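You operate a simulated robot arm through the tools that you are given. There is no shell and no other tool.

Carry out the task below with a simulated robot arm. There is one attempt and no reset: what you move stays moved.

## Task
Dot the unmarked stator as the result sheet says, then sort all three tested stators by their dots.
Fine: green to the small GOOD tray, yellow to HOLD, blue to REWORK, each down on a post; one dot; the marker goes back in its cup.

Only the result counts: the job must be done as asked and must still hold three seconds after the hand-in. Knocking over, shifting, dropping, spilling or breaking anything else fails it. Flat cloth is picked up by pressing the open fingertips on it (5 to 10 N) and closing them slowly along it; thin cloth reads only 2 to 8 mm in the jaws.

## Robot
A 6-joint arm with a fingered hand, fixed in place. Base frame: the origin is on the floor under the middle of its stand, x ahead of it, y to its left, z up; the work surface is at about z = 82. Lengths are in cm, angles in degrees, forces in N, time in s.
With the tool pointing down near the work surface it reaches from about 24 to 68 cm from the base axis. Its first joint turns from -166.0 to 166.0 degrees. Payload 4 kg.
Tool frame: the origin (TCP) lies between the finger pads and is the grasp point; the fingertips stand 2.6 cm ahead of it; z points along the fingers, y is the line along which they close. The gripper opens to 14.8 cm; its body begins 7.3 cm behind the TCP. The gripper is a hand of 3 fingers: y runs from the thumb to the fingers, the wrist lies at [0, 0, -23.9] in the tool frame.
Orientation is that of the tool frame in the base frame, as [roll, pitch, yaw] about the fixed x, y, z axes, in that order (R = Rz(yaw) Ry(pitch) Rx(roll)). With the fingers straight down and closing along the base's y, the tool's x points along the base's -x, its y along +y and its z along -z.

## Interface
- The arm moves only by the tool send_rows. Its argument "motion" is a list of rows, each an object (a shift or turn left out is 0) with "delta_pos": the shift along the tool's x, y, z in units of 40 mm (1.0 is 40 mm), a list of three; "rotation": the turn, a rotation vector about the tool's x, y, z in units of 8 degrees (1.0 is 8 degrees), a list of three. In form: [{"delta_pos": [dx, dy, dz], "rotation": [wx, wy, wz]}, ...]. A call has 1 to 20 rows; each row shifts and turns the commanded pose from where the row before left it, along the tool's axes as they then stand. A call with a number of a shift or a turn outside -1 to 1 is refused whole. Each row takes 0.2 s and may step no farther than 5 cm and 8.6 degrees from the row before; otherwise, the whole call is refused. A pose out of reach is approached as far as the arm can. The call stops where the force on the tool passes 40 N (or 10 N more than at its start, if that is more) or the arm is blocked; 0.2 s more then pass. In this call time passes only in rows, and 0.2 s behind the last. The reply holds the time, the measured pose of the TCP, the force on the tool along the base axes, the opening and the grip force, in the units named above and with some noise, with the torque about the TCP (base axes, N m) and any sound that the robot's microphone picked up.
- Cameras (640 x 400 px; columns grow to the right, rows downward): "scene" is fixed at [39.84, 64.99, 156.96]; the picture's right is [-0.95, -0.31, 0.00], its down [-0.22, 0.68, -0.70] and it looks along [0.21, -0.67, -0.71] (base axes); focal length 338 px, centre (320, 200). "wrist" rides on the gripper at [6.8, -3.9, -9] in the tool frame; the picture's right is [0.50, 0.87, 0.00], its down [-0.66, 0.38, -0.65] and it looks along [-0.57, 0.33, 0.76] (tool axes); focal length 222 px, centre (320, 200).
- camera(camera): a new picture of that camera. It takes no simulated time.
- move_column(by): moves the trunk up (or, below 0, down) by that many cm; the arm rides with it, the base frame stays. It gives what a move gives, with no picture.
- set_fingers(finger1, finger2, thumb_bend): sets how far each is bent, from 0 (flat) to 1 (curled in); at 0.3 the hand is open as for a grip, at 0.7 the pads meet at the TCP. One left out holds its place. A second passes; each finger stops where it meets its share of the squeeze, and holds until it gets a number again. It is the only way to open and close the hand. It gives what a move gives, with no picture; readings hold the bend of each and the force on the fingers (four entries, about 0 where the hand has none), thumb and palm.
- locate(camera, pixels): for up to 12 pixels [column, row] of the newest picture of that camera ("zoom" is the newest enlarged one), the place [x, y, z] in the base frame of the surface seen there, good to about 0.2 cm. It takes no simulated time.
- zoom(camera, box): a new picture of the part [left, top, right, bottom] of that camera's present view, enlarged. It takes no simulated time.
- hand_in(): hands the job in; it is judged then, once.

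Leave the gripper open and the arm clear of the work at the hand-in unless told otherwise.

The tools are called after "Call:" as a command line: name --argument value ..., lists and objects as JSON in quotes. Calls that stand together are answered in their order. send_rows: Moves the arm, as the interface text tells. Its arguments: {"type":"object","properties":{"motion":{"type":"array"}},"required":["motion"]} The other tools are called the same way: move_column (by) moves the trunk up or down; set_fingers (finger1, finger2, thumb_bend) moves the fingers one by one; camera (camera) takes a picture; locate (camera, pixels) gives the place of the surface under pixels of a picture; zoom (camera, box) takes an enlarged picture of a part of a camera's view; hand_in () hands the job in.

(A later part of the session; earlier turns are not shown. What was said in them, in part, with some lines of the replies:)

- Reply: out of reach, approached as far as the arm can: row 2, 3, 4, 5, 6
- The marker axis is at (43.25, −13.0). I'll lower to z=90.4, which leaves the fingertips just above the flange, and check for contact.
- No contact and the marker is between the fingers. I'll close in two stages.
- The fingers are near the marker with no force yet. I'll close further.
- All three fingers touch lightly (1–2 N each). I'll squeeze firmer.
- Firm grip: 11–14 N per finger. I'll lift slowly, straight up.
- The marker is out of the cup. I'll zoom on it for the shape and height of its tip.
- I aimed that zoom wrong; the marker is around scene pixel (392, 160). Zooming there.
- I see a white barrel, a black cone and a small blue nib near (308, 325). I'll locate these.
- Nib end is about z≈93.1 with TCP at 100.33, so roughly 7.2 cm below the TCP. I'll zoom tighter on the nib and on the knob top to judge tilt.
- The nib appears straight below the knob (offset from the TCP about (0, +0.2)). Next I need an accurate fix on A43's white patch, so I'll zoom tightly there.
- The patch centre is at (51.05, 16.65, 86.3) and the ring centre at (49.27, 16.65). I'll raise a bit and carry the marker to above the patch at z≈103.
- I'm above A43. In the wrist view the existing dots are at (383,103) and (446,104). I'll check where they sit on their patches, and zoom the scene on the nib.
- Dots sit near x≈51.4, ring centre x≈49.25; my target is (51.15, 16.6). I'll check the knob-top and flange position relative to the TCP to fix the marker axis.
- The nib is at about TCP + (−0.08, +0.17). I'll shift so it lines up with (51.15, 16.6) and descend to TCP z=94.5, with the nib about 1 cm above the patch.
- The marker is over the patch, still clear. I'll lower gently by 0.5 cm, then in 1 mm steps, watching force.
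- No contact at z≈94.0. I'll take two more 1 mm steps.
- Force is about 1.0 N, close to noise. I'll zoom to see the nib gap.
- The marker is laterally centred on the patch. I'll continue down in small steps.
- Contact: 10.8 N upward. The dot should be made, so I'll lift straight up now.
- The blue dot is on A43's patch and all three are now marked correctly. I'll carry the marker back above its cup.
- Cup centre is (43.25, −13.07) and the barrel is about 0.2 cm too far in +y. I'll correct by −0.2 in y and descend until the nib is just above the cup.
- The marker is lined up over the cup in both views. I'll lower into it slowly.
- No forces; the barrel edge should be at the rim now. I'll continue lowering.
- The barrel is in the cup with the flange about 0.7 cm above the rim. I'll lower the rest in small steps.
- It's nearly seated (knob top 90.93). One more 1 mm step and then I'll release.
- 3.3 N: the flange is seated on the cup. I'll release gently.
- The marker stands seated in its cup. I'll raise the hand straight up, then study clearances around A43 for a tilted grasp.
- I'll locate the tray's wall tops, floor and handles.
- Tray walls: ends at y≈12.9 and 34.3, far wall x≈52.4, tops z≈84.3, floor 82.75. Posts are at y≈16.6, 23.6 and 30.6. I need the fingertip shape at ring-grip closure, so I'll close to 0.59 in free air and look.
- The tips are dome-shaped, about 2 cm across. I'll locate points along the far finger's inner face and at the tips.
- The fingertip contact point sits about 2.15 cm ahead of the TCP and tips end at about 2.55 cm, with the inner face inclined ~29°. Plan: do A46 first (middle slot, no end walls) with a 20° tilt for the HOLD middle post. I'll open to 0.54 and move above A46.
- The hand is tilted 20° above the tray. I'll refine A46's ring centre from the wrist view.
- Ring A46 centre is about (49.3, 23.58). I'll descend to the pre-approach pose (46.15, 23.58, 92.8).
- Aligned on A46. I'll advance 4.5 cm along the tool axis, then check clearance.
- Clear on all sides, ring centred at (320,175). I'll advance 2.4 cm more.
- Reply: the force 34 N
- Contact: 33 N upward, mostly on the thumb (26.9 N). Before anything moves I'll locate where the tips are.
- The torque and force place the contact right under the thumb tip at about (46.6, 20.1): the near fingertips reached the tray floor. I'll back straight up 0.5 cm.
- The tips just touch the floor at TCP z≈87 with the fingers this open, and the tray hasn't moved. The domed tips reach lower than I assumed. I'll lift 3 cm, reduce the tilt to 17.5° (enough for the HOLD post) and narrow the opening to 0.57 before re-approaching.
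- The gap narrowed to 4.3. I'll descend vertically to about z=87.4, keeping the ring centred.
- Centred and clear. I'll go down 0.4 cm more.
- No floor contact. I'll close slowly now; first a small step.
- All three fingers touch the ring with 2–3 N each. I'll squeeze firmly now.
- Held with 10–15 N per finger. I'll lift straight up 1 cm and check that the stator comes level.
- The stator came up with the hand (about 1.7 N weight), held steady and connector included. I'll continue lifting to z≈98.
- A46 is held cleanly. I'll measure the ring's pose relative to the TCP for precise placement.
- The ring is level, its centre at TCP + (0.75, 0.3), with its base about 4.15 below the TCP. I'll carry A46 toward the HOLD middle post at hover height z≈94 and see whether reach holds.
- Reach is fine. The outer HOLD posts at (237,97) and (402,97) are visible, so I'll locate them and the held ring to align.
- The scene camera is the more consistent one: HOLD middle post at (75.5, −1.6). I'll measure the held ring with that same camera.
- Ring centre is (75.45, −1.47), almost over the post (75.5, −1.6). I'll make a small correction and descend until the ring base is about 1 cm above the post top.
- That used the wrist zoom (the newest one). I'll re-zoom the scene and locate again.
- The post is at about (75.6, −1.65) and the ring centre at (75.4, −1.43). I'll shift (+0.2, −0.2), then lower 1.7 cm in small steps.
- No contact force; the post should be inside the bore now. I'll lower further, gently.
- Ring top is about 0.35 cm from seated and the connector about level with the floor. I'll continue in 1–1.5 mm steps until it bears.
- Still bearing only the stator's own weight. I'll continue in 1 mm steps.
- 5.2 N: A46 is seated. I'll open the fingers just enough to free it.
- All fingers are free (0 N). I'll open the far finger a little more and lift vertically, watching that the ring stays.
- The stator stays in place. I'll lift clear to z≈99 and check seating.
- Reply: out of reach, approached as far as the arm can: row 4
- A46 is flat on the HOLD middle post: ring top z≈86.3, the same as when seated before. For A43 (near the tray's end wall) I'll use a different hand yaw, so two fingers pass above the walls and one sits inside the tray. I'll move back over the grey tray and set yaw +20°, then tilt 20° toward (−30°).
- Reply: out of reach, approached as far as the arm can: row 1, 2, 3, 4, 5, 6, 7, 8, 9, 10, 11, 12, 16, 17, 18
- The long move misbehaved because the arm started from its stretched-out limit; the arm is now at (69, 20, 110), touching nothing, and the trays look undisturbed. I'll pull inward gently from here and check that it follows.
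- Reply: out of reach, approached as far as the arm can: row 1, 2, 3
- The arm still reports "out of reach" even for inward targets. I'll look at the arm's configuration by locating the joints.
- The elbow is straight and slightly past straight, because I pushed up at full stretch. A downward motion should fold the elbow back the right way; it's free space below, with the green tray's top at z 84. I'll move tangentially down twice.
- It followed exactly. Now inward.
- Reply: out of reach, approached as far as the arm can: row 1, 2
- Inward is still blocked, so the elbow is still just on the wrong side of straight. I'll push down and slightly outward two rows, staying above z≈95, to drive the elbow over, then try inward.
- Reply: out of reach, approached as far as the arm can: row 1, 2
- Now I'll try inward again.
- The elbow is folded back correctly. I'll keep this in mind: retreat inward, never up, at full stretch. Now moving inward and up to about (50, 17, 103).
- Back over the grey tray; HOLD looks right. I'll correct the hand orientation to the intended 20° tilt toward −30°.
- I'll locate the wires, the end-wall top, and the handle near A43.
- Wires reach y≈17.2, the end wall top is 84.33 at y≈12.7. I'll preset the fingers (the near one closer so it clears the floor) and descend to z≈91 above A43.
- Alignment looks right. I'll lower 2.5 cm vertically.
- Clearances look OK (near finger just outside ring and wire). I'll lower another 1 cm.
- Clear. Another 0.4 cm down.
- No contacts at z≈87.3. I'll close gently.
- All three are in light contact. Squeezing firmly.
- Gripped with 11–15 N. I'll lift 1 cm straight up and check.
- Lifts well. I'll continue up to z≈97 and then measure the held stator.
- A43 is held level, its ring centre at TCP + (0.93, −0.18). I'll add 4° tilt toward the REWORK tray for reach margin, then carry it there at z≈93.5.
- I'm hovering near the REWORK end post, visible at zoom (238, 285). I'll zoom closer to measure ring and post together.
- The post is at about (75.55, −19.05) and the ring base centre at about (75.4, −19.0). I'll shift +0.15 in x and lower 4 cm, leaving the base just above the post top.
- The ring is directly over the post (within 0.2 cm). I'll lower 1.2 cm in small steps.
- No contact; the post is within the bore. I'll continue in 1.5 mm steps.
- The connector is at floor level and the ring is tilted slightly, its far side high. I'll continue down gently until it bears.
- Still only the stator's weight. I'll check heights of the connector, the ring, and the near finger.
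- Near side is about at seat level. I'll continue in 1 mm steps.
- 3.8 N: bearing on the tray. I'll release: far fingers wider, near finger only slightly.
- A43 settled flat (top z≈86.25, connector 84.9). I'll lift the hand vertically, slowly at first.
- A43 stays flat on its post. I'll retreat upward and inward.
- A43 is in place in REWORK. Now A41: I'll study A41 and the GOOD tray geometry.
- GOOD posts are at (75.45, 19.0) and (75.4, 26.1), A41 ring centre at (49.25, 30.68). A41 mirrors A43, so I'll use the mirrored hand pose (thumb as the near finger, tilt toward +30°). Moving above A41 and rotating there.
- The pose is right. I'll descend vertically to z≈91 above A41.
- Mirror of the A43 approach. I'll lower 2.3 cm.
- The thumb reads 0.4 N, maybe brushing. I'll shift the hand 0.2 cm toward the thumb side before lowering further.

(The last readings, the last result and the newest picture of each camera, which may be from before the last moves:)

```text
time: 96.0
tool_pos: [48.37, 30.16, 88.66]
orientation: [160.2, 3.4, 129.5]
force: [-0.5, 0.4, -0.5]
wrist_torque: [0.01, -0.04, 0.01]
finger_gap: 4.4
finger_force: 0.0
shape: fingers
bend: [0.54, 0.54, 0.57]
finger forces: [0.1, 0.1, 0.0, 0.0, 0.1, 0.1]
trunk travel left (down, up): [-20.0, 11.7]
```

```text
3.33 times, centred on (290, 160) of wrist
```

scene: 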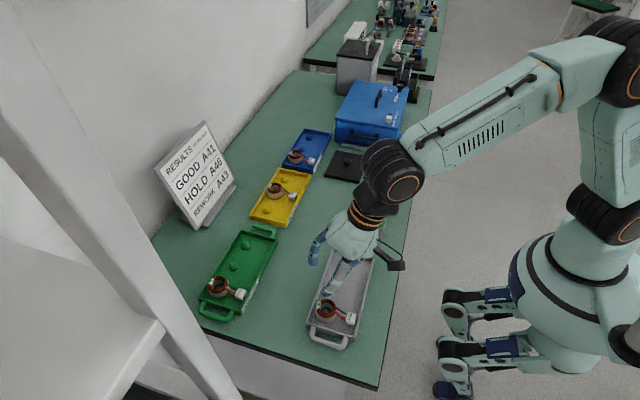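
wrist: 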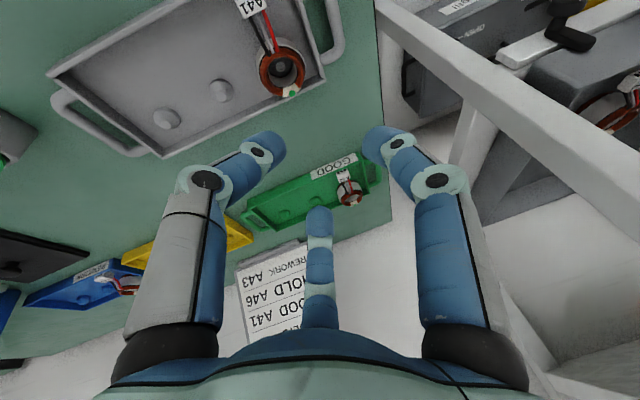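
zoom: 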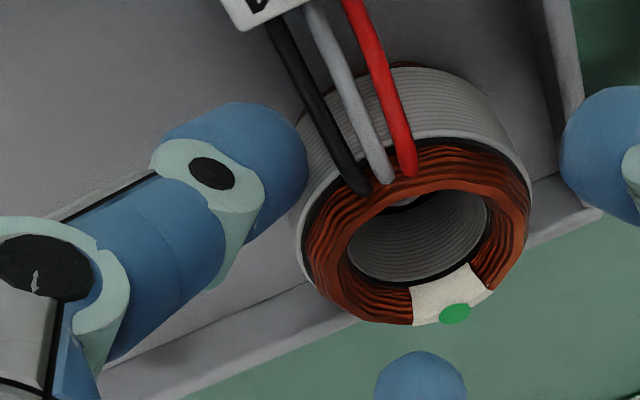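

Free now (0.1 N). Lowering 0.9 cm.

Call:
send_rows --motion '[{"delta_pos": [0.0067, -0.0379, 0.1057]}, {"delta_pos": [0.0067, -0.0379, 0.1057]}]'

Call:
zoom --camera "wrist" --box '[180, 80, 460, 240]'

Call:
zoom --camera "scene" --box '[300, 285, 370, 345]'

```text
time: 96.6
tool_pos: [48.3, 30.17, 87.8]
orientation: [160.2, 3.3, 129.4]
force: [-0.8, -0.2, 0.0]
wrist_torque: [0.01, 0.04, 0.01]
finger_gap: 4.41
finger_force: 0.1
shape: fingers
bend: [0.54, 0.54, 0.57]
finger forces: [0.1, 0.0, 0.0, 0.0, 0.0, 0.0]
trunk travel left (down, up): [-20.0, 11.7]
```

```text
2.29 times, centred on (320, 160) of wrist
```

zoom: 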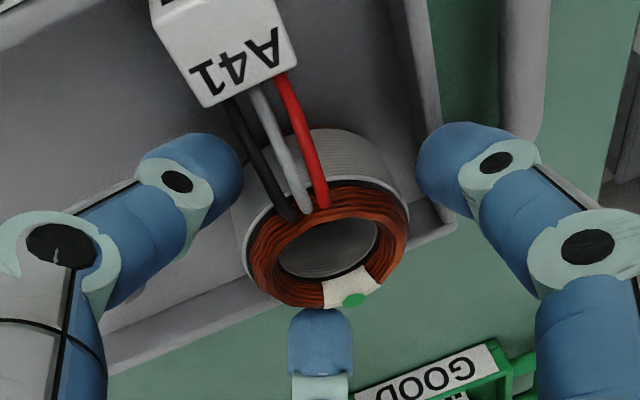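

```text
6.67 times, centred on (335, 315) of scene
```

zoom: 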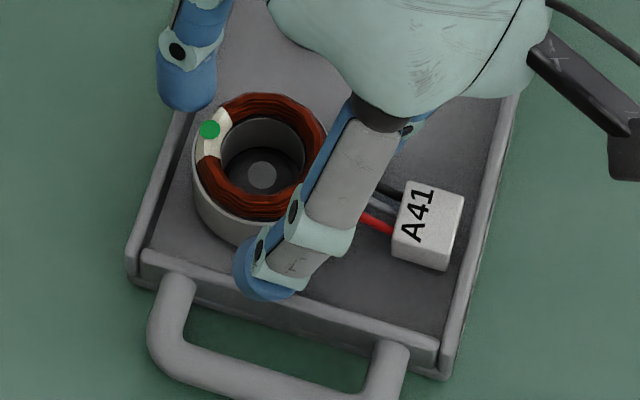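

I'll lower another 0.3 cm, watching the far finger over the end wall.

Call:
send_rows --motion '[{"delta_pos": [0.0025, -0.0135, 0.038]}, {"delta_pos": [0.0025, -0.0135, 0.038]}]'

```text
time: 97.2
tool_pos: [48.41, 30.21, 87.37]
orientation: [160.3, 3.4, 129.4]
force: [0.0, -0.3, -0.3]
wrist_torque: [-0.02, 0.02, -0.04]
finger_gap: 4.39
finger_force: 0.0
shape: fingers
bend: [0.54, 0.54, 0.57]
finger forces: [0.0, 0.0, 0.1, 0.0, 0.0, 0.0]
trunk travel left (down, up): [-20.0, 11.7]
```

No contacts. Closing gently.

Call:
set_fingers --finger1 0.58 --finger2 0.58 --thumb_bend 0.6

Call:
zoom --camera "wrist" --box '[180, 80, 460, 240]'

Call:
zoom --camera "scene" --box '[300, 285, 370, 345]'

```text
time: 98.2
tool_pos: [48.35, 30.16, 87.47]
orientation: [160.2, 3.4, 129.4]
force: [-0.2, 0.7, 1.1]
wrist_torque: [-0.02, 0.01, -0.02]
finger_gap: 3.67
finger_force: 1.8
shape: fingers
bend: [0.57, 0.55, 0.59]
finger forces: [0.0, 1.2, 0.1, 0.0, 1.1, 0.0]
trunk travel left (down, up): [-20.0, 11.7]
```

```text
2.29 times, centred on (320, 160) of wrist
```

zoom: 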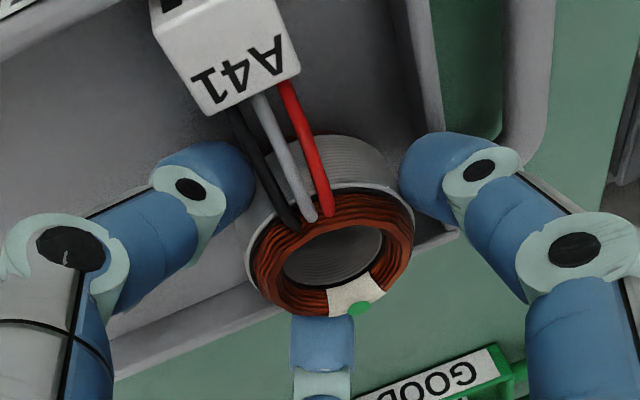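

```text
6.67 times, centred on (335, 315) of scene
```

zoom: 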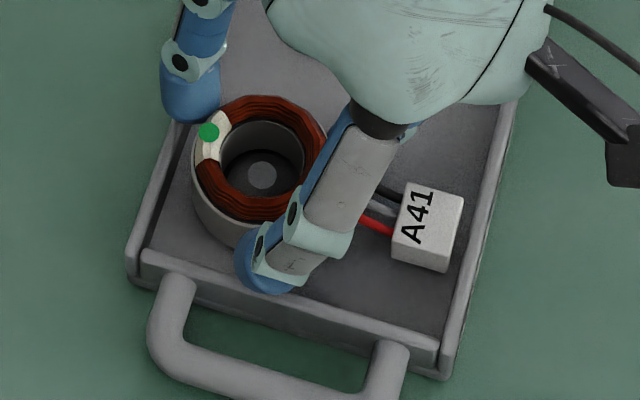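

Far finger and thumb touch; finger 1 isn't there yet. I'll bring finger 1 in to contact.

Call:
set_fingers --finger1 0.61

Call:
set_fingers --finger1 0.72 --finger2 0.72 --thumb_bend 0.72

Call:
zoom --camera "wrist" --box '[180, 80, 460, 240]'

Call:
zoom --camera "scene" --box '[300, 285, 370, 345]'

```text
time: 99.2
tool_pos: [48.4, 30.18, 87.5]
orientation: [160.2, 3.4, 129.6]
force: [0.2, 0.9, 0.1]
wrist_torque: [0.03, 0.0, 0.0]
finger_gap: 3.48
finger_force: 3.3
shape: fingers
bend: [0.58, 0.55, 0.59]
finger forces: [2.3, 1.8, 0.0, 0.0, 1.8, 0.0]
trunk travel left (down, up): [-20.0, 11.7]
```

```text
time: 100.2
tool_pos: [48.45, 30.12, 87.48]
orientation: [160.1, 3.3, 129.5]
force: [-1.1, -0.4, 0.7]
wrist_torque: [-0.04, 0.0, 0.01]
finger_gap: 3.17
finger_force: 16.3
shape: fingers
bend: [0.58, 0.55, 0.63]
finger forces: [10.5, 10.8, 0.0, 0.0, 12.3, 0.0]
trunk travel left (down, up): [-20.0, 11.7]
```

```text
2.29 times, centred on (320, 160) of wrist
```

zoom: 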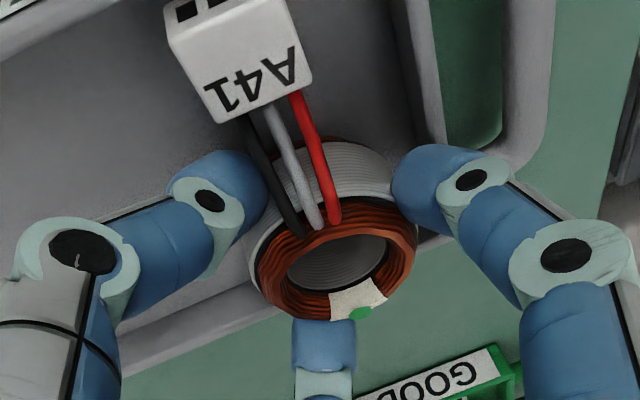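

```text
6.67 times, centred on (335, 315) of scene
```

zoom: 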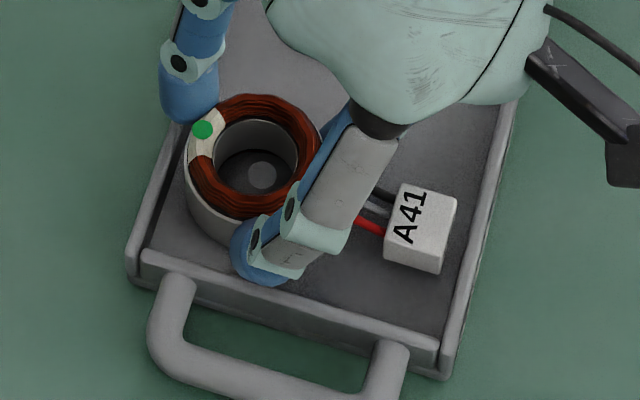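

Gripped with 10–12 N. Lifting 1 cm to check.

Call:
send_rows --motion '[{"delta_pos": [-0.0075, 0.0421, -0.1175]}, {"delta_pos": [-0.0075, 0.0421, -0.1175]}]'

Call:
zoom --camera "wrist" --box '[180, 80, 460, 240]'

Call:
zoom --camera "scene" --box '[300, 280, 370, 345]'

```text
time: 100.8
tool_pos: [48.38, 30.09, 88.4]
orientation: [160.2, 3.4, 129.5]
force: [0.2, 0.3, -1.5]
wrist_torque: [-0.02, -0.01, 0.01]
finger_gap: 3.15
finger_force: 16.9
shape: fingers
bend: [0.58, 0.55, 0.63]
finger forces: [10.6, 10.7, 0.0, 0.1, 12.3, 0.0]
trunk travel left (down, up): [-20.0, 11.7]
```

```text
2.29 times, centred on (320, 160) of wrist
```

zoom: 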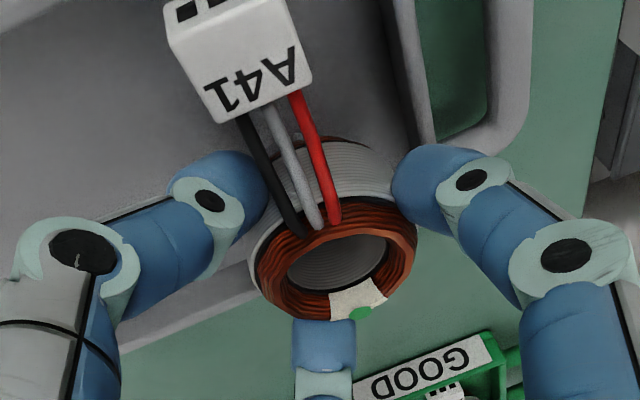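

```text
6.15 times, centred on (335, 312) of scene
```

zoom: 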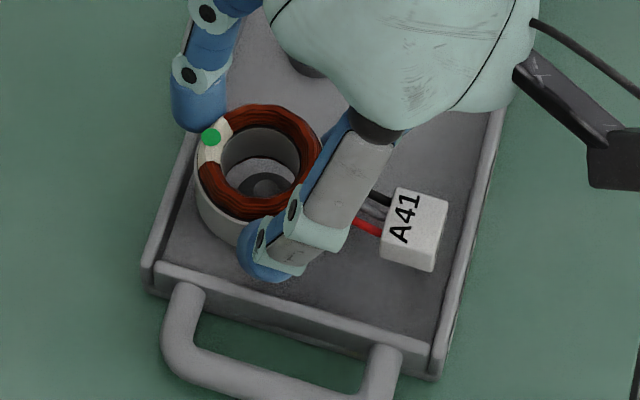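

Held well. Lifting to z≈97 and then measuring.

Call:
send_rows --motion '[{"delta_pos": [-0.0149, 0.0842, -0.2349]}, {"delta_pos": [-0.0298, 0.1684, -0.4698]}, {"delta_pos": [-0.0298, 0.1684, -0.4698]}, {"delta_pos": [-0.0298, 0.1684, -0.4698]}, {"delta_pos": [-0.0224, 0.1263, -0.3524]}]'

Call:
zoom --camera "scene" --box '[300, 260, 370, 320]'

```text
time: 102.0
tool_pos: [48.37, 30.04, 96.9]
orientation: [160.1, 3.4, 129.5]
force: [0.5, 0.0, -1.6]
wrist_torque: [0.01, 0.0, 0.02]
finger_gap: 3.16
finger_force: 16.5
shape: fingers
bend: [0.58, 0.55, 0.63]
finger forces: [10.5, 10.7, 0.0, 0.0, 12.5, 0.0]
trunk travel left (down, up): [-20.0, 11.7]
```

```text
6.67 times, centred on (335, 290) of scene
```

zoom: 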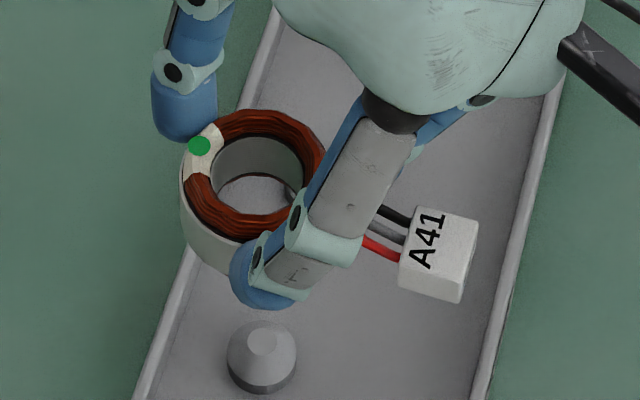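

Call:
locate --camera "zoom" --pixels '[[199, 146], [220, 125], [260, 115], [300, 130], [322, 160], [192, 195], [215, 220], [245, 228], [275, 222], [445, 240], [430, 285], [410, 260]]'

Call:
camera --camera "wrist"

Call:
locate --camera "wrist" --pixels '[[338, 213], [350, 190], [290, 195], [320, 212], [275, 105], [310, 90], [355, 185], [288, 200]]'

```text
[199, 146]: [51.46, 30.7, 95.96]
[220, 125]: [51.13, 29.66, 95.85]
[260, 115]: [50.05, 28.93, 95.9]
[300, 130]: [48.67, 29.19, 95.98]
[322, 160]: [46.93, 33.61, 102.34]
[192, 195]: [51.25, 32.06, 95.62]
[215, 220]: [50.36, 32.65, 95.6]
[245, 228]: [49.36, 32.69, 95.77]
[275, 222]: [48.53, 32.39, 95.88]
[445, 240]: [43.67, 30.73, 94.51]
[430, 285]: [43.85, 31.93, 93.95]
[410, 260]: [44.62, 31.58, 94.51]
```

```text
taken
```

wrist: 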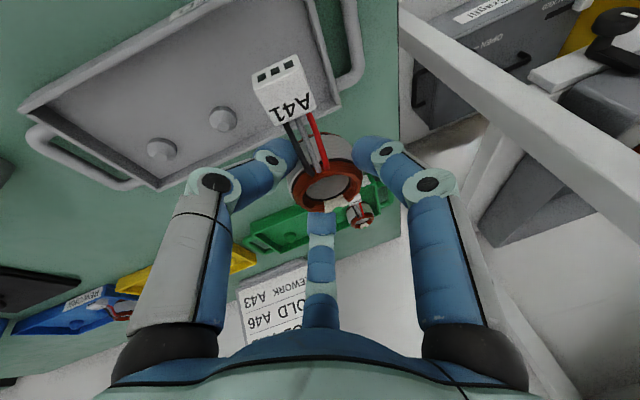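

```text
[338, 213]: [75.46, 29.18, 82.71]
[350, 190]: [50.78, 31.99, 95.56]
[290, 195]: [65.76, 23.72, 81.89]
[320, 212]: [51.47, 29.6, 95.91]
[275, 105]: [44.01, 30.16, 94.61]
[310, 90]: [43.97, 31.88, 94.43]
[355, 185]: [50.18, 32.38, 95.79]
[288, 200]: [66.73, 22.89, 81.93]
```

A41's ring centre is at TCP + (1.1, 0.75). I'll add 4° tilt for reach and carry it to hover over the GOOD end post (75.45, 19.0).

Call:
send_rows --motion '[{"rotation": [-0.4508, -0.2109, -0.0471]}, {"delta_pos": [-0.39, 0.142, 0.1575]}, {"delta_pos": [-0.781, 0.284, 0.315]}, {"delta_pos": [-0.781, 0.284, 0.315]}, {"delta_pos": [-0.781, 0.284, 0.315]}, {"delta_pos": [-0.781, 0.284, 0.315]}, {"delta_pos": [-0.781, 0.284, 0.315]}, {"delta_pos": [-0.781, 0.284, 0.315]}, {"delta_pos": [-0.781, 0.284, 0.315]}, {"delta_pos": [-0.39, 0.142, 0.1575]}]'

Call:
camera --camera "wrist"

Call:
camera --camera "scene"

Call:
zoom --camera "scene" --box '[205, 205, 285, 275]'

```text
time: 104.2
tool_pos: [74.0, 18.35, 93.58]
orientation: [156.5, 5.1, 129.3]
force: [0.0, 0.1, -1.6]
wrist_torque: [-0.05, 0.01, -0.02]
finger_gap: 3.13
finger_force: 16.3
shape: fingers
bend: [0.58, 0.55, 0.63]
finger forces: [10.4, 10.8, 0.0, 0.0, 12.3, 0.1]
trunk travel left (down, up): [-20.0, 11.7]
```

```text
taken
```

wrist: 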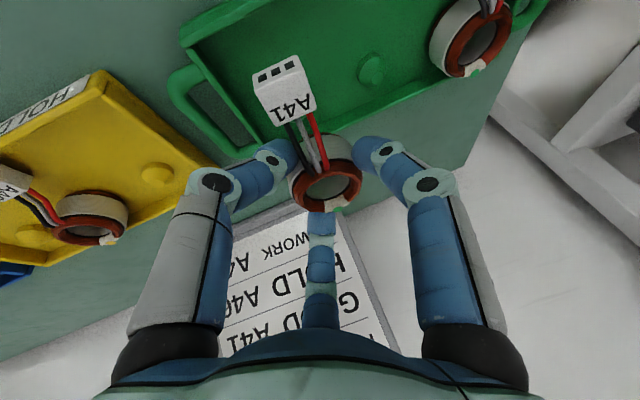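

```text
taken
```

scene: 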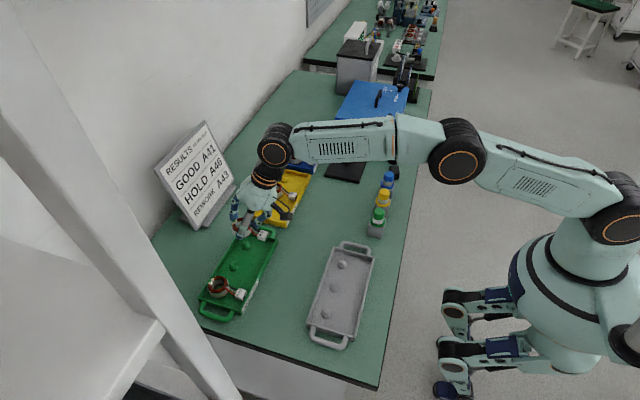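

```text
5.71 times, centred on (245, 240) of scene
```

zoom: 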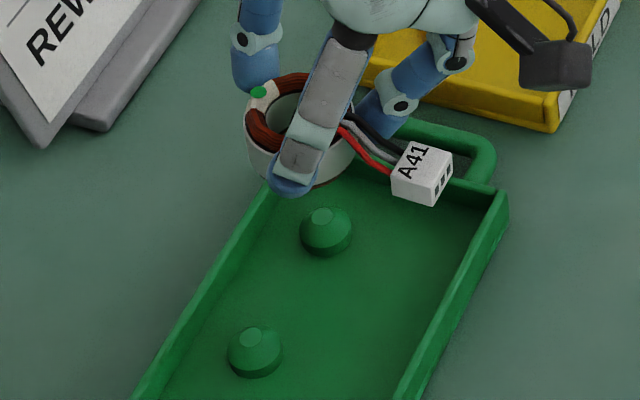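

Hovering over the GOOD end post. I'll measure the post, ring, wall and handle in this view.

Call:
locate --camera "zoom" --pixels '[[322, 215], [318, 213], [327, 215], [300, 230], [351, 235], [325, 255], [430, 130], [485, 155], [480, 187], [350, 160], [259, 92], [248, 130]]'

Call:
locate --camera "zoom" --pixels '[[275, 80], [300, 78], [260, 140], [285, 148], [250, 110], [425, 165], [415, 190], [250, 150], [330, 170], [265, 125], [335, 105], [440, 127]]'

```text
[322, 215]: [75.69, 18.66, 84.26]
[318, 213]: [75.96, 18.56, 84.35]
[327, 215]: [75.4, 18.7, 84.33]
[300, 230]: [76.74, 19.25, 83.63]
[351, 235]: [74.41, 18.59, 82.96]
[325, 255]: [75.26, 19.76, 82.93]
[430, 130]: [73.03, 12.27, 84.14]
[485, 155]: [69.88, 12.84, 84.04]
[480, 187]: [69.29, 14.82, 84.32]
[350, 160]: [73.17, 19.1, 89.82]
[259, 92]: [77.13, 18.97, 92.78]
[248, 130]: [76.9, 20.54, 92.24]
```

```text
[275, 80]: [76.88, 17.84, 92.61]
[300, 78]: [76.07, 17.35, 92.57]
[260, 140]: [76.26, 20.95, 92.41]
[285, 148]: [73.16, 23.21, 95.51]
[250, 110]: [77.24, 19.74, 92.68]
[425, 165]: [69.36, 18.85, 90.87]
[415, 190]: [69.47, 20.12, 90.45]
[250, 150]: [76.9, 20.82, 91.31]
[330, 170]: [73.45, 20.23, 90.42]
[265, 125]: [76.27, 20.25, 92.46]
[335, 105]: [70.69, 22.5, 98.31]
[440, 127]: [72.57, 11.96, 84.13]
```

The post is at about (75.55, 18.9), ring base at about (75.45, 19.2). I'll correct (+0.1, −0.3) and lower 4 cm.

Call:
send_rows --motion '[{"delta_pos": [0.0052, -0.141, 0.3032]}, {"delta_pos": [0.0052, -0.141, 0.3032]}, {"delta_pos": [0.0052, -0.141, 0.3032]}]'

Call:
zoom --camera "wrist" --box '[180, 40, 460, 240]'

Call:
zoom --camera "scene" --box '[220, 215, 280, 265]'

Call:
locate --camera "zoom" --pixels '[[233, 142], [255, 120], [290, 118], [225, 175], [240, 195], [265, 205], [300, 285], [320, 290], [345, 275], [430, 210], [420, 240], [285, 265]]'

```text
time: 105.0
tool_pos: [74.1, 17.99, 89.55]
orientation: [156.6, 5.2, 129.2]
force: [-0.9, 0.5, -2.0]
wrist_torque: [0.0, -0.03, 0.03]
finger_gap: 3.12
finger_force: 17.1
shape: fingers
bend: [0.58, 0.55, 0.63]
finger forces: [10.5, 10.6, 0.1, 0.0, 12.2, 0.0]
trunk travel left (down, up): [-20.0, 11.7]
```

```text
2.00 times, centred on (320, 140) of wrist
```

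zoom: 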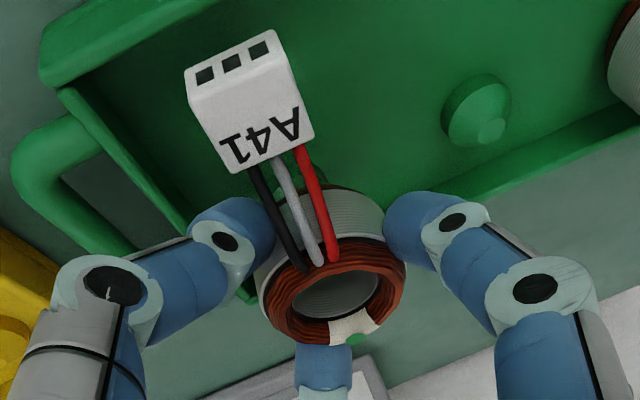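

```text
8.00 times, centred on (250, 240) of scene
```

zoom: 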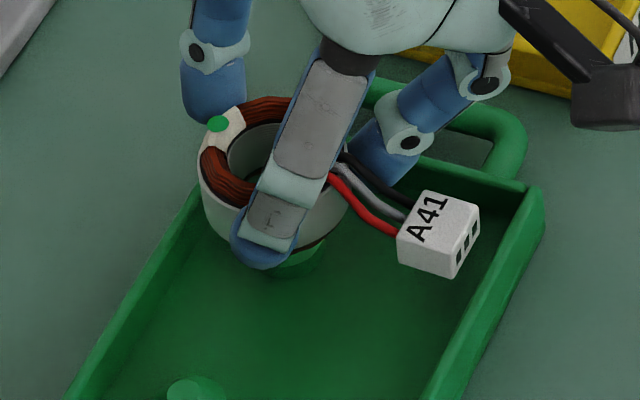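

```text
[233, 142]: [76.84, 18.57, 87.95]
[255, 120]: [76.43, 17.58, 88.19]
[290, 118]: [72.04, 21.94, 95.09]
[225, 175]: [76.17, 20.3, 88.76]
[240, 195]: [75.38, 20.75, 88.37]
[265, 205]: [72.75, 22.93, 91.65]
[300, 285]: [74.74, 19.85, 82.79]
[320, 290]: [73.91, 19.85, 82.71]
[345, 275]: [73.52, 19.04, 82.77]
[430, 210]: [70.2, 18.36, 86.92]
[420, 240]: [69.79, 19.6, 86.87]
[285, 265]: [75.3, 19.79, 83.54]
```

The ring is right over the post. I'll lower 1.25 cm more in small steps.

Call:
send_rows --motion '[{"delta_pos": [0.0035, -0.0407, 0.096]}, {"delta_pos": [0.0035, -0.0407, 0.096]}, {"delta_pos": [0.0035, -0.0407, 0.096]}]'

Call:
zoom --camera "wrist" --box '[180, 60, 460, 240]'

Call:
zoom --camera "scene" --box '[220, 215, 280, 265]'

```text
time: 105.8
tool_pos: [74.09, 18.01, 88.27]
orientation: [156.6, 5.0, 129.2]
force: [-0.1, 0.2, -2.3]
wrist_torque: [0.01, -0.01, 0.05]
finger_gap: 3.14
finger_force: 16.8
shape: fingers
bend: [0.58, 0.55, 0.63]
finger forces: [10.5, 10.6, 0.1, 0.0, 12.3, 0.0]
trunk travel left (down, up): [-20.0, 11.7]
```

```text
2.22 times, centred on (320, 150) of wrist
```

zoom: 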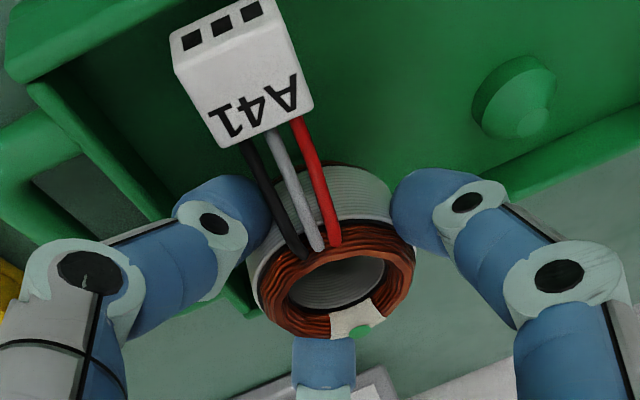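

```text
8.00 times, centred on (250, 240) of scene
```

zoom: 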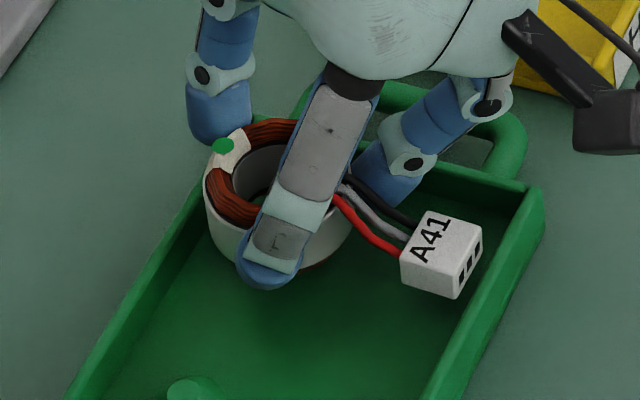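

No contact. Continuing down.

Call:
send_rows --motion '[{"delta_pos": [0.0033, -0.0148, 0.0343]}, {"delta_pos": [0.0033, -0.0148, 0.0343]}, {"delta_pos": [0.0033, -0.0148, 0.0343]}]'

Call:
send_rows --motion '[{"delta_pos": [0.0022, -0.0099, 0.0229]}]'

Call:
zoom --camera "scene" --box '[220, 215, 280, 265]'

Call:
locate --camera "zoom" --pixels '[[222, 155], [245, 130], [270, 125], [215, 190], [235, 210], [430, 230], [420, 260], [255, 190], [215, 230], [300, 268], [380, 190], [330, 255]]'

```text
time: 106.6
tool_pos: [74.18, 18.16, 87.85]
orientation: [156.6, 5.1, 129.1]
force: [0.6, 0.8, -1.7]
wrist_torque: [0.01, 0.01, 0.05]
finger_gap: 3.14
finger_force: 16.3
shape: fingers
bend: [0.58, 0.55, 0.63]
finger forces: [10.3, 10.6, 0.0, 0.0, 12.3, 0.0]
trunk travel left (down, up): [-20.0, 11.7]
```

```text
time: 107.0
tool_pos: [74.14, 17.97, 87.82]
orientation: [156.5, 5.1, 129.2]
force: [0.1, 0.2, -1.8]
wrist_torque: [-0.01, -0.03, 0.01]
finger_gap: 3.14
finger_force: 16.5
shape: fingers
bend: [0.58, 0.55, 0.63]
finger forces: [10.3, 10.5, 0.0, 0.0, 12.2, 0.1]
trunk travel left (down, up): [-20.0, 11.7]
```

```text
8.00 times, centred on (250, 240) of scene
```

zoom: 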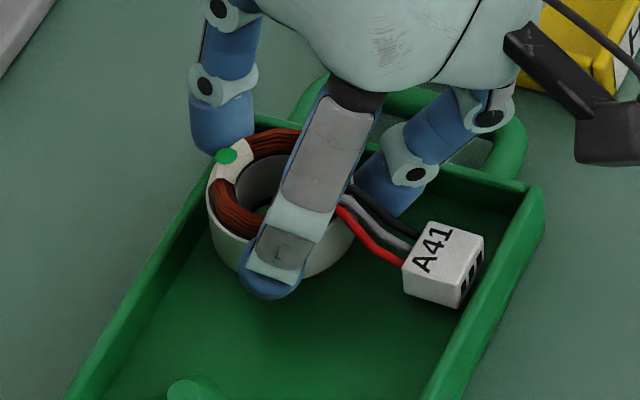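

```text
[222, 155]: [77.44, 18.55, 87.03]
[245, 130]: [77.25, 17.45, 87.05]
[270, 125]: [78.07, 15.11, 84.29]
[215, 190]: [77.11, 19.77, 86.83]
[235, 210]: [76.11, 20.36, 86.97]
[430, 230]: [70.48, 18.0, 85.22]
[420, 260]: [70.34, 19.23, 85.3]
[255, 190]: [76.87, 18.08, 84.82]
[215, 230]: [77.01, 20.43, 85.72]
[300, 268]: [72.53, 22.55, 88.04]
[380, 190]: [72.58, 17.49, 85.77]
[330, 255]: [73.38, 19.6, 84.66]
```

The connector is about 0.35 cm above seated. Continuing in 1 mm steps.

Call:
send_rows --motion '[{"delta_pos": [0.0022, -0.0099, 0.0229]}, {"delta_pos": [0.0022, -0.0099, 0.0229]}]'

Call:
send_rows --motion '[{"delta_pos": [0.0022, -0.0099, 0.0229]}]'

Call:
send_rows --motion '[{"delta_pos": [0.0022, -0.0099, 0.0229]}]'

```text
time: 107.6
tool_pos: [74.07, 18.03, 87.49]
orientation: [156.7, 5.2, 129.2]
force: [-0.5, 0.1, -0.8]
wrist_torque: [-0.01, 0.05, -0.01]
finger_gap: 3.15
finger_force: 16.6
shape: fingers
bend: [0.58, 0.55, 0.63]
finger forces: [10.5, 10.6, 0.0, 0.0, 12.2, 0.1]
trunk travel left (down, up): [-20.0, 11.7]
```

```text
time: 108.0
tool_pos: [74.12, 17.97, 87.46]
orientation: [156.7, 5.1, 129.2]
force: [0.2, 1.0, -2.2]
wrist_torque: [-0.02, -0.01, -0.04]
finger_gap: 3.13
finger_force: 16.3
shape: fingers
bend: [0.58, 0.55, 0.63]
finger forces: [10.5, 10.6, 0.1, 0.1, 12.2, 0.0]
trunk travel left (down, up): [-20.0, 11.7]
```

```text
time: 108.4
tool_pos: [74.16, 17.88, 87.54]
orientation: [156.6, 5.1, 129.2]
force: [0.2, -0.3, -1.2]
wrist_torque: [-0.06, 0.02, 0.01]
finger_gap: 3.13
finger_force: 17.0
shape: fingers
bend: [0.58, 0.55, 0.63]
finger forces: [10.4, 10.7, 0.1, 0.1, 12.3, 0.0]
trunk travel left (down, up): [-20.0, 11.7]
```

Call:
send_rows --motion '[{"delta_pos": [0.0022, -0.0099, 0.0229]}]'

Call:
send_rows --motion '[{"delta_pos": [0.0022, -0.0099, 0.0229]}]'

Call:
zoom --camera "scene" --box '[220, 215, 280, 265]'

Call:
locate --camera "zoom" --pixels '[[225, 160], [250, 137], [215, 195], [238, 215], [430, 235], [420, 265], [445, 240], [215, 235], [380, 195], [235, 260], [270, 250], [265, 290]]'

```text
time: 108.8
tool_pos: [74.12, 18.03, 87.34]
orientation: [156.5, 5.1, 129.2]
force: [0.0, 0.0, 0.3]
wrist_torque: [-0.04, 0.0, 0.03]
finger_gap: 3.11
finger_force: 17.2
shape: fingers
bend: [0.58, 0.55, 0.64]
finger forces: [10.9, 11.2, 0.1, 0.0, 13.0, 0.1]
trunk travel left (down, up): [-20.0, 11.7]
```

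```text
time: 109.2
tool_pos: [74.15, 17.99, 87.32]
orientation: [156.5, 5.1, 129.2]
force: [-0.5, -1.0, 3.5]
wrist_torque: [-0.04, 0.01, 0.03]
finger_gap: 3.11
finger_force: 18.8
shape: fingers
bend: [0.58, 0.55, 0.64]
finger forces: [11.6, 12.0, 0.0, 0.0, 13.9, 0.0]
trunk travel left (down, up): [-20.0, 11.7]
```

```text
8.00 times, centred on (250, 240) of scene
```

zoom: 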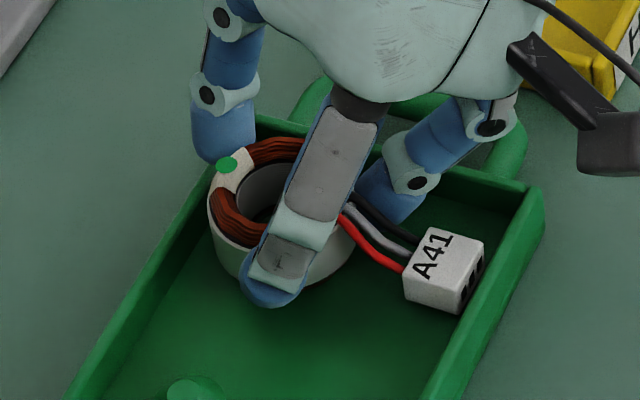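

```text
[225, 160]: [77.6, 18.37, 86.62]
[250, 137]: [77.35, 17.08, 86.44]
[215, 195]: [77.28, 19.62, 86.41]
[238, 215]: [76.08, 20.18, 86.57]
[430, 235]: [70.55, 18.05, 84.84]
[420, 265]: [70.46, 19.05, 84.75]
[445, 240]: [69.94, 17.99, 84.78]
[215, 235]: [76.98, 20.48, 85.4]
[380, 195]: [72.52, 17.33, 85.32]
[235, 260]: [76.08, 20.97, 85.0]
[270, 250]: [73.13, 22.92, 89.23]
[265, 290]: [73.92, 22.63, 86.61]
```

3.5 N: bearing on the tray, connector at floor level. Releasing.

Call:
set_fingers --finger1 0.55 --finger2 0.525 --thumb_bend 0.605

Call:
zoom --camera "wrist" --box '[180, 60, 460, 240]'

Call:
zoom --camera "scene" --box '[220, 215, 280, 265]'

Call:
locate --camera "zoom" --pixels '[[225, 165], [250, 142], [215, 195], [238, 215], [430, 235], [420, 265], [445, 240], [215, 235], [380, 195], [260, 205]]'

```text
time: 110.2
tool_pos: [74.2, 18.01, 87.31]
orientation: [156.6, 5.0, 129.1]
force: [-0.5, -0.4, 0.1]
wrist_torque: [0.01, 0.03, 0.0]
finger_gap: 3.74
finger_force: 0.1
shape: fingers
bend: [0.55, 0.52, 0.6]
finger forces: [0.1, 0.0, 0.0, 0.0, 0.1, 0.0]
trunk travel left (down, up): [-20.0, 11.7]
```

```text
2.22 times, centred on (320, 150) of wrist
```

zoom: 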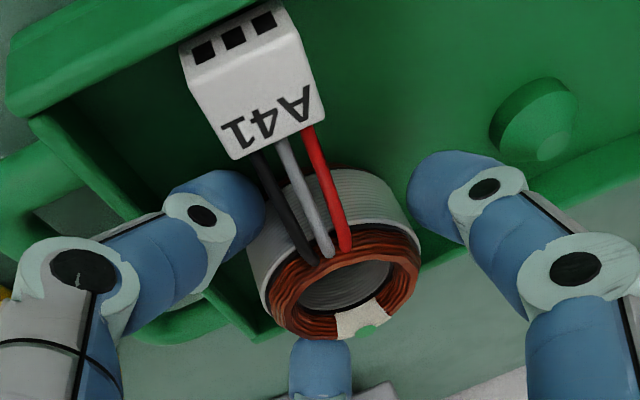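

```text
8.00 times, centred on (250, 240) of scene
```

zoom: 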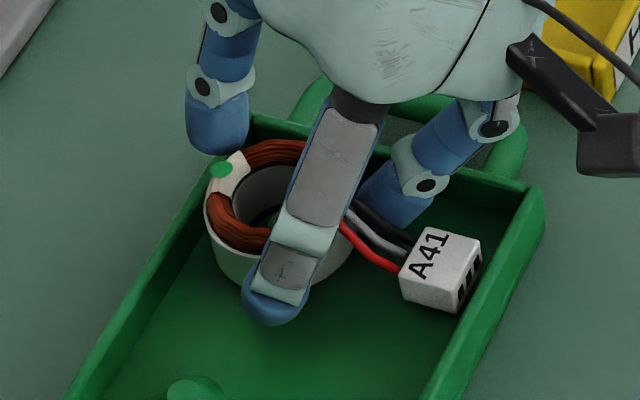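

```text
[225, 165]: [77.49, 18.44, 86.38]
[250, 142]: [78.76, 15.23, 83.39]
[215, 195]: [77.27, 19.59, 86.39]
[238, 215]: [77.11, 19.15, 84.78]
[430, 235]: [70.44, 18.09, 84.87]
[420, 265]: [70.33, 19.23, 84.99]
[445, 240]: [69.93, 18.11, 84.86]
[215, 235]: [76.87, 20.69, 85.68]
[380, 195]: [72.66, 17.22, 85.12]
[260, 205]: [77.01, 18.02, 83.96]
```

A41 settled flat (top 86.4, connector 84.9). Lifting the hand vertically, slowly first.

Call:
send_rows --motion '[{"delta_pos": [-0.0112, 0.0494, -0.1143]}, {"delta_pos": [-0.0223, 0.0987, -0.2286]}]'

Call:
zoom --camera "scene" --box '[220, 210, 280, 265]'

```text
time: 110.8
tool_pos: [74.16, 18.0, 88.68]
orientation: [156.6, 5.1, 129.2]
force: [0.5, 0.0, -0.3]
wrist_torque: [-0.02, 0.03, -0.02]
finger_gap: 3.74
finger_force: 0.0
shape: fingers
bend: [0.55, 0.52, 0.6]
finger forces: [0.1, 0.0, 0.0, 0.1, 0.1, 0.1]
trunk travel left (down, up): [-20.0, 11.7]
```

```text
7.27 times, centred on (250, 238) of scene
```

zoom: 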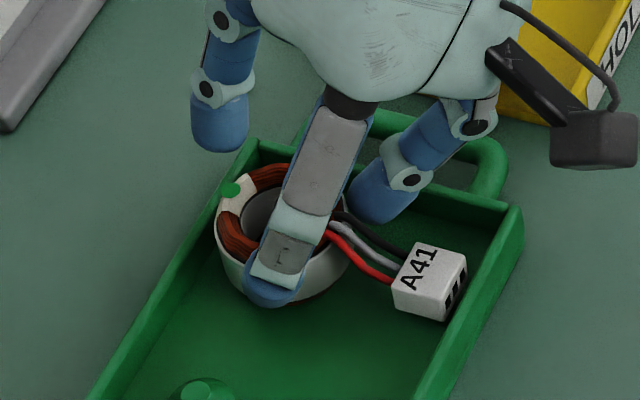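

The stator stays. I'll raise 2.5 cm more, then retreat inward and upward.

Call:
send_rows --motion '[{"delta_pos": [-0.0279, 0.1234, -0.2858]}, {"delta_pos": [-0.0279, 0.1234, -0.2858]}, {"delta_pos": [0.1265, -0.077, -0.6745]}, {"delta_pos": [0.1265, -0.077, -0.6745]}, {"delta_pos": [0.389, -0.5485, -0.4935]}, {"delta_pos": [0.389, -0.5485, -0.4935]}, {"delta_pos": [0.389, -0.5485, -0.4935]}, {"delta_pos": [0.389, -0.5485, -0.4935]}, {"delta_pos": [0.389, -0.5485, -0.4935]}, {"delta_pos": [0.389, -0.5485, -0.4935]}]'

Call:
camera --camera "scene"

Call:
zoom --camera "scene" --box '[190, 215, 290, 325]'

```text
time: 113.0
tool_pos: [51.73, 14.33, 100.48]
orientation: [156.7, 5.1, 129.2]
force: [0.2, -0.9, -0.5]
wrist_torque: [0.02, -0.03, -0.03]
finger_gap: 3.75
finger_force: 0.1
shape: fingers
bend: [0.55, 0.52, 0.6]
finger forces: [0.0, 0.0, 0.0, 0.1, 0.0, 0.0]
trunk travel left (down, up): [-20.0, 11.7]
```

```text
taken
```

scene: 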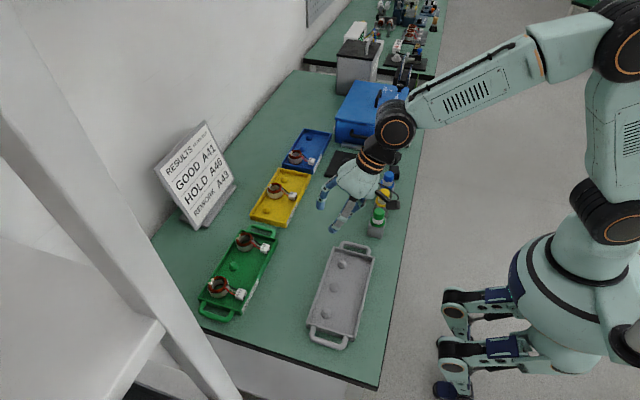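

```text
3.64 times, centred on (240, 270) of scene
```

zoom: 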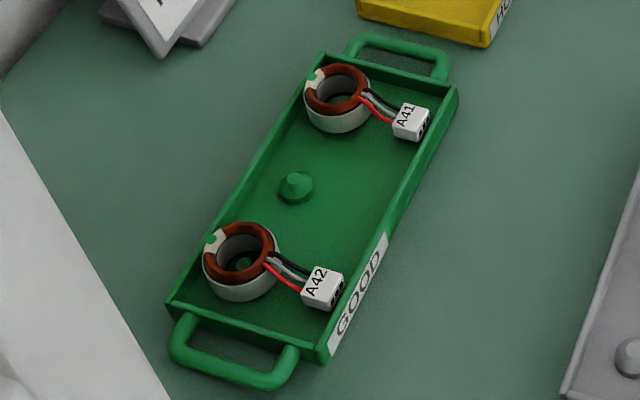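

All three stators are placed. I'll raise the arm clear and open the hand.

Call:
send_rows --motion '[{"delta_pos": [0.199, -0.008, -0.7975]}, {"delta_pos": [0.199, -0.008, -0.7975]}, {"delta_pos": [0.199, -0.008, -0.7975]}, {"delta_pos": [0.199, -0.008, -0.7975]}, {"delta_pos": [0.199, -0.008, -0.7975]}, {"delta_pos": [0.199, -0.008, -0.7975]}]'

Call:
set_fingers --finger1 0.3 --finger2 0.3 --thumb_bend 0.3

Call:
camera --camera "scene"

Call:
zoom --camera "scene" --box '[345, 140, 415, 250]'

Call:
zoom --camera "scene" --box '[245, 120, 345, 235]'

Call:
zoom --camera "scene" --box '[300, 235, 390, 350]'

```text
time: 114.4
tool_pos: [41.74, 14.37, 117.76]
orientation: [156.5, 5.1, 129.2]
force: [-0.1, 0.5, 0.7]
wrist_torque: [0.01, 0.0, 0.02]
finger_gap: 3.73
finger_force: 0.0
shape: fingers
bend: [0.55, 0.52, 0.6]
finger forces: [0.1, 0.0, 0.0, 0.0, 0.0, 0.1]
trunk travel left (down, up): [-20.0, 11.7]
```

```text
time: 115.4
tool_pos: [41.88, 14.44, 117.6]
orientation: [156.7, 5.1, 129.2]
force: [0.5, -0.6, 0.1]
wrist_torque: [0.03, -0.03, 0.01]
finger_gap: 12.64
finger_force: 0.1
shape: fingers
bend: [0.3, 0.3, 0.3]
finger forces: [0.0, 0.0, 0.0, 0.0, 0.1, 0.0]
trunk travel left (down, up): [-20.0, 11.7]
```

```text
taken
```

scene: 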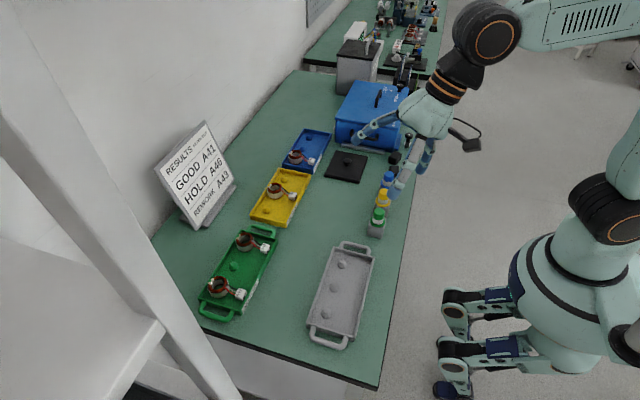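

```text
3.64 times, centred on (380, 195) of scene
```

zoom: 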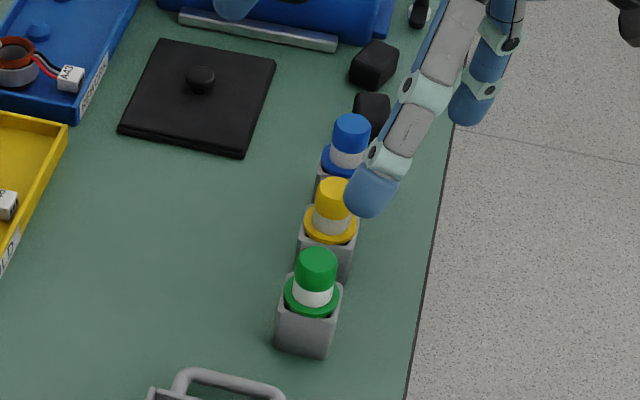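

```text
3.48 times, centred on (295, 178) of scene
```

zoom: 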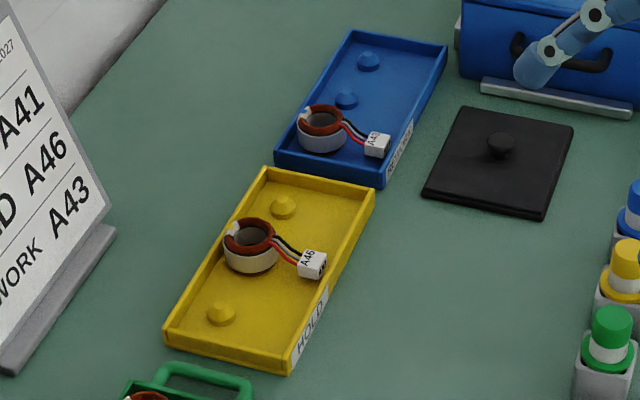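

```text
3.48 times, centred on (345, 292) of scene
```

zoom: 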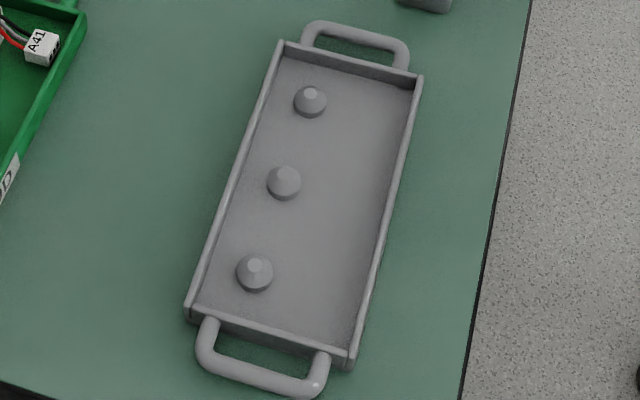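

The grey tray is exactly where it was. I'll zoom closely on each stator to verify dots and seating, plus the blue marker.

Call:
zoom --camera "scene" --box '[283, 143, 313, 173]'

Call:
locate --camera "zoom" --pixels '[[195, 130], [230, 110], [290, 130], [210, 175], [250, 185], [440, 200], [215, 130], [300, 160]]'

Call:
zoom --camera "scene" --box '[258, 175, 302, 210]'

Call:
zoom --camera "scene" --box '[228, 222, 278, 262]'

Call:
locate --camera "zoom" --pixels '[[120, 130], [150, 100], [200, 95], [260, 130], [140, 190], [200, 210], [250, 180], [450, 200], [200, 150], [190, 160]]'

```text
13.33 times, centred on (298, 158) of scene
```

zoom: 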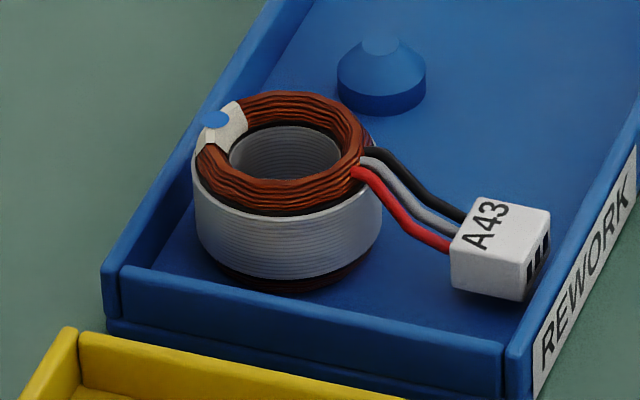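

```text
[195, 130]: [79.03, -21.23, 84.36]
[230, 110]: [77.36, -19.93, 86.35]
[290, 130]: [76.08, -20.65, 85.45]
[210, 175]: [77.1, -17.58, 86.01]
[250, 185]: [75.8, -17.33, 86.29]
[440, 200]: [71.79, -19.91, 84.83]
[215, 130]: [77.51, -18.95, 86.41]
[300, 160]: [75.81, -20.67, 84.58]
```

```text
11.43 times, centred on (280, 192) of scene
```

zoom: 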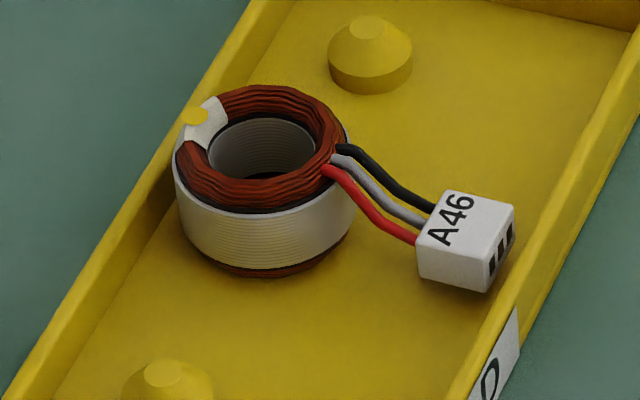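

```text
10.00 times, centred on (253, 242) of scene
```

zoom: 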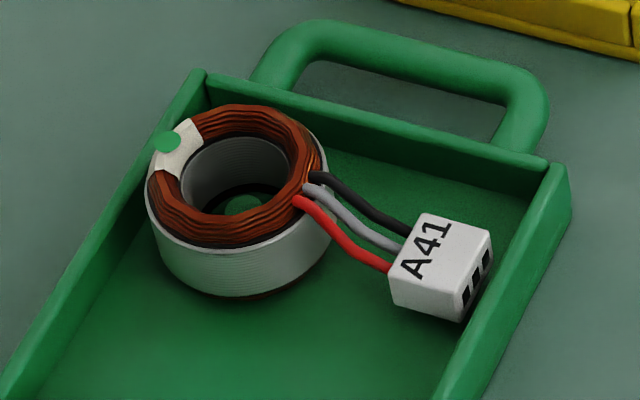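

```text
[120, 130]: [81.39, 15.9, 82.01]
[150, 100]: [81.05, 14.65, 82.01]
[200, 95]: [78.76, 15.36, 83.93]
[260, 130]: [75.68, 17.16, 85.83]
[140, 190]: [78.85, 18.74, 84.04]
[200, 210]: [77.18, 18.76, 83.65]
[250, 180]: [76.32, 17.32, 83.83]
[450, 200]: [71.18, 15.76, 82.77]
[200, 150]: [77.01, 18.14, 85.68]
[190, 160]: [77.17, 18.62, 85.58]
```

Everything is right: one dot each, flat on posts. I'll move the hand a bit further up and back, then check the blue marker unobstructed.

Call:
send_rows --motion '[{"delta_pos": [0.27, -0.1475, -0.6365]}, {"delta_pos": [0.27, -0.1475, -0.6365]}]'

Call:
zoom --camera "scene" --box '[360, 150, 420, 240]'

Call:
camera --camera "wrist"

```text
time: 116.0
tool_pos: [37.87, 14.29, 121.56]
orientation: [156.6, 5.2, 129.2]
force: [0.5, 0.2, -0.3]
wrist_torque: [-0.01, -0.02, 0.02]
finger_gap: 12.68
finger_force: 0.0
shape: fingers
bend: [0.3, 0.3, 0.3]
finger forces: [0.0, 0.0, 0.0, 0.0, 0.0, 0.0]
trunk travel left (down, up): [-20.0, 11.7]
```

```text
4.44 times, centred on (390, 195) of scene
```

zoom: 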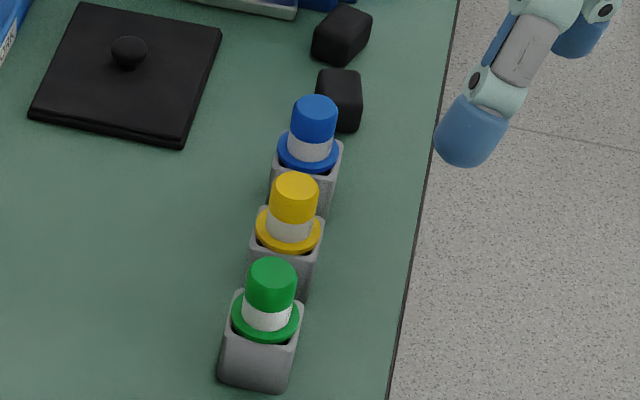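

```text
taken
```

wrist: 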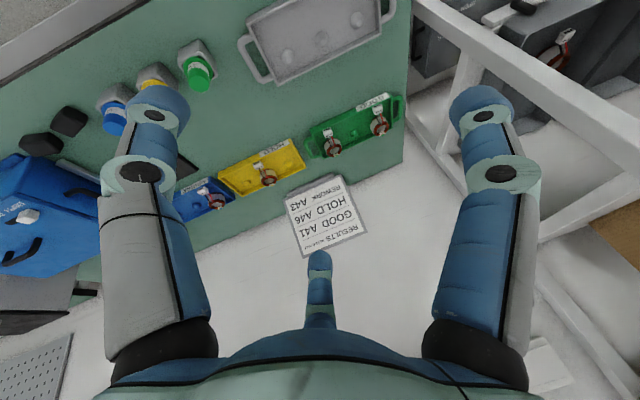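

The blue marker is upright in its cup, all three stators sit flat on posts in the matching trays with one dot each, and the hand is open and clear. Handing in.

Call:
hand_in

```text
The job is handed in.
```

The job is handed in. The unmarked stator, A43, now has its one blue dot, and all three tested stators are on posts in their trays. The hand-in only confirmed receipt; I don't have a verdict yet.

| Stator | Sheet result | Dot | Where it is |
|---|---|---|---|
| A43 | REWORK | blue (added by me) | REWORK tray, post nearest the HOLD tray |
| A46 | HOLD | yellow | HOLD tray, middle post |
| A41 | GOOD | green | small GOOD tray, end post, across from A42 |

- **Seating:** all three sit flat, at the same height as they sat in the grey tray.
- **Marker:** the blue marker is back upright in its cup, with its flange on the rim. The arm ended up raised clear with the hand open.
- **Unplanned contact:** while first reaching for A46, the fingertips pressed on the grey tray's floor with about 33 N. I backed off and used a shallower approach. In later pictures the tray was exactly where it started.
- **Arm stall:** the arm also locked up at full stretch once while empty. I worked it free in clear space without touching anything.
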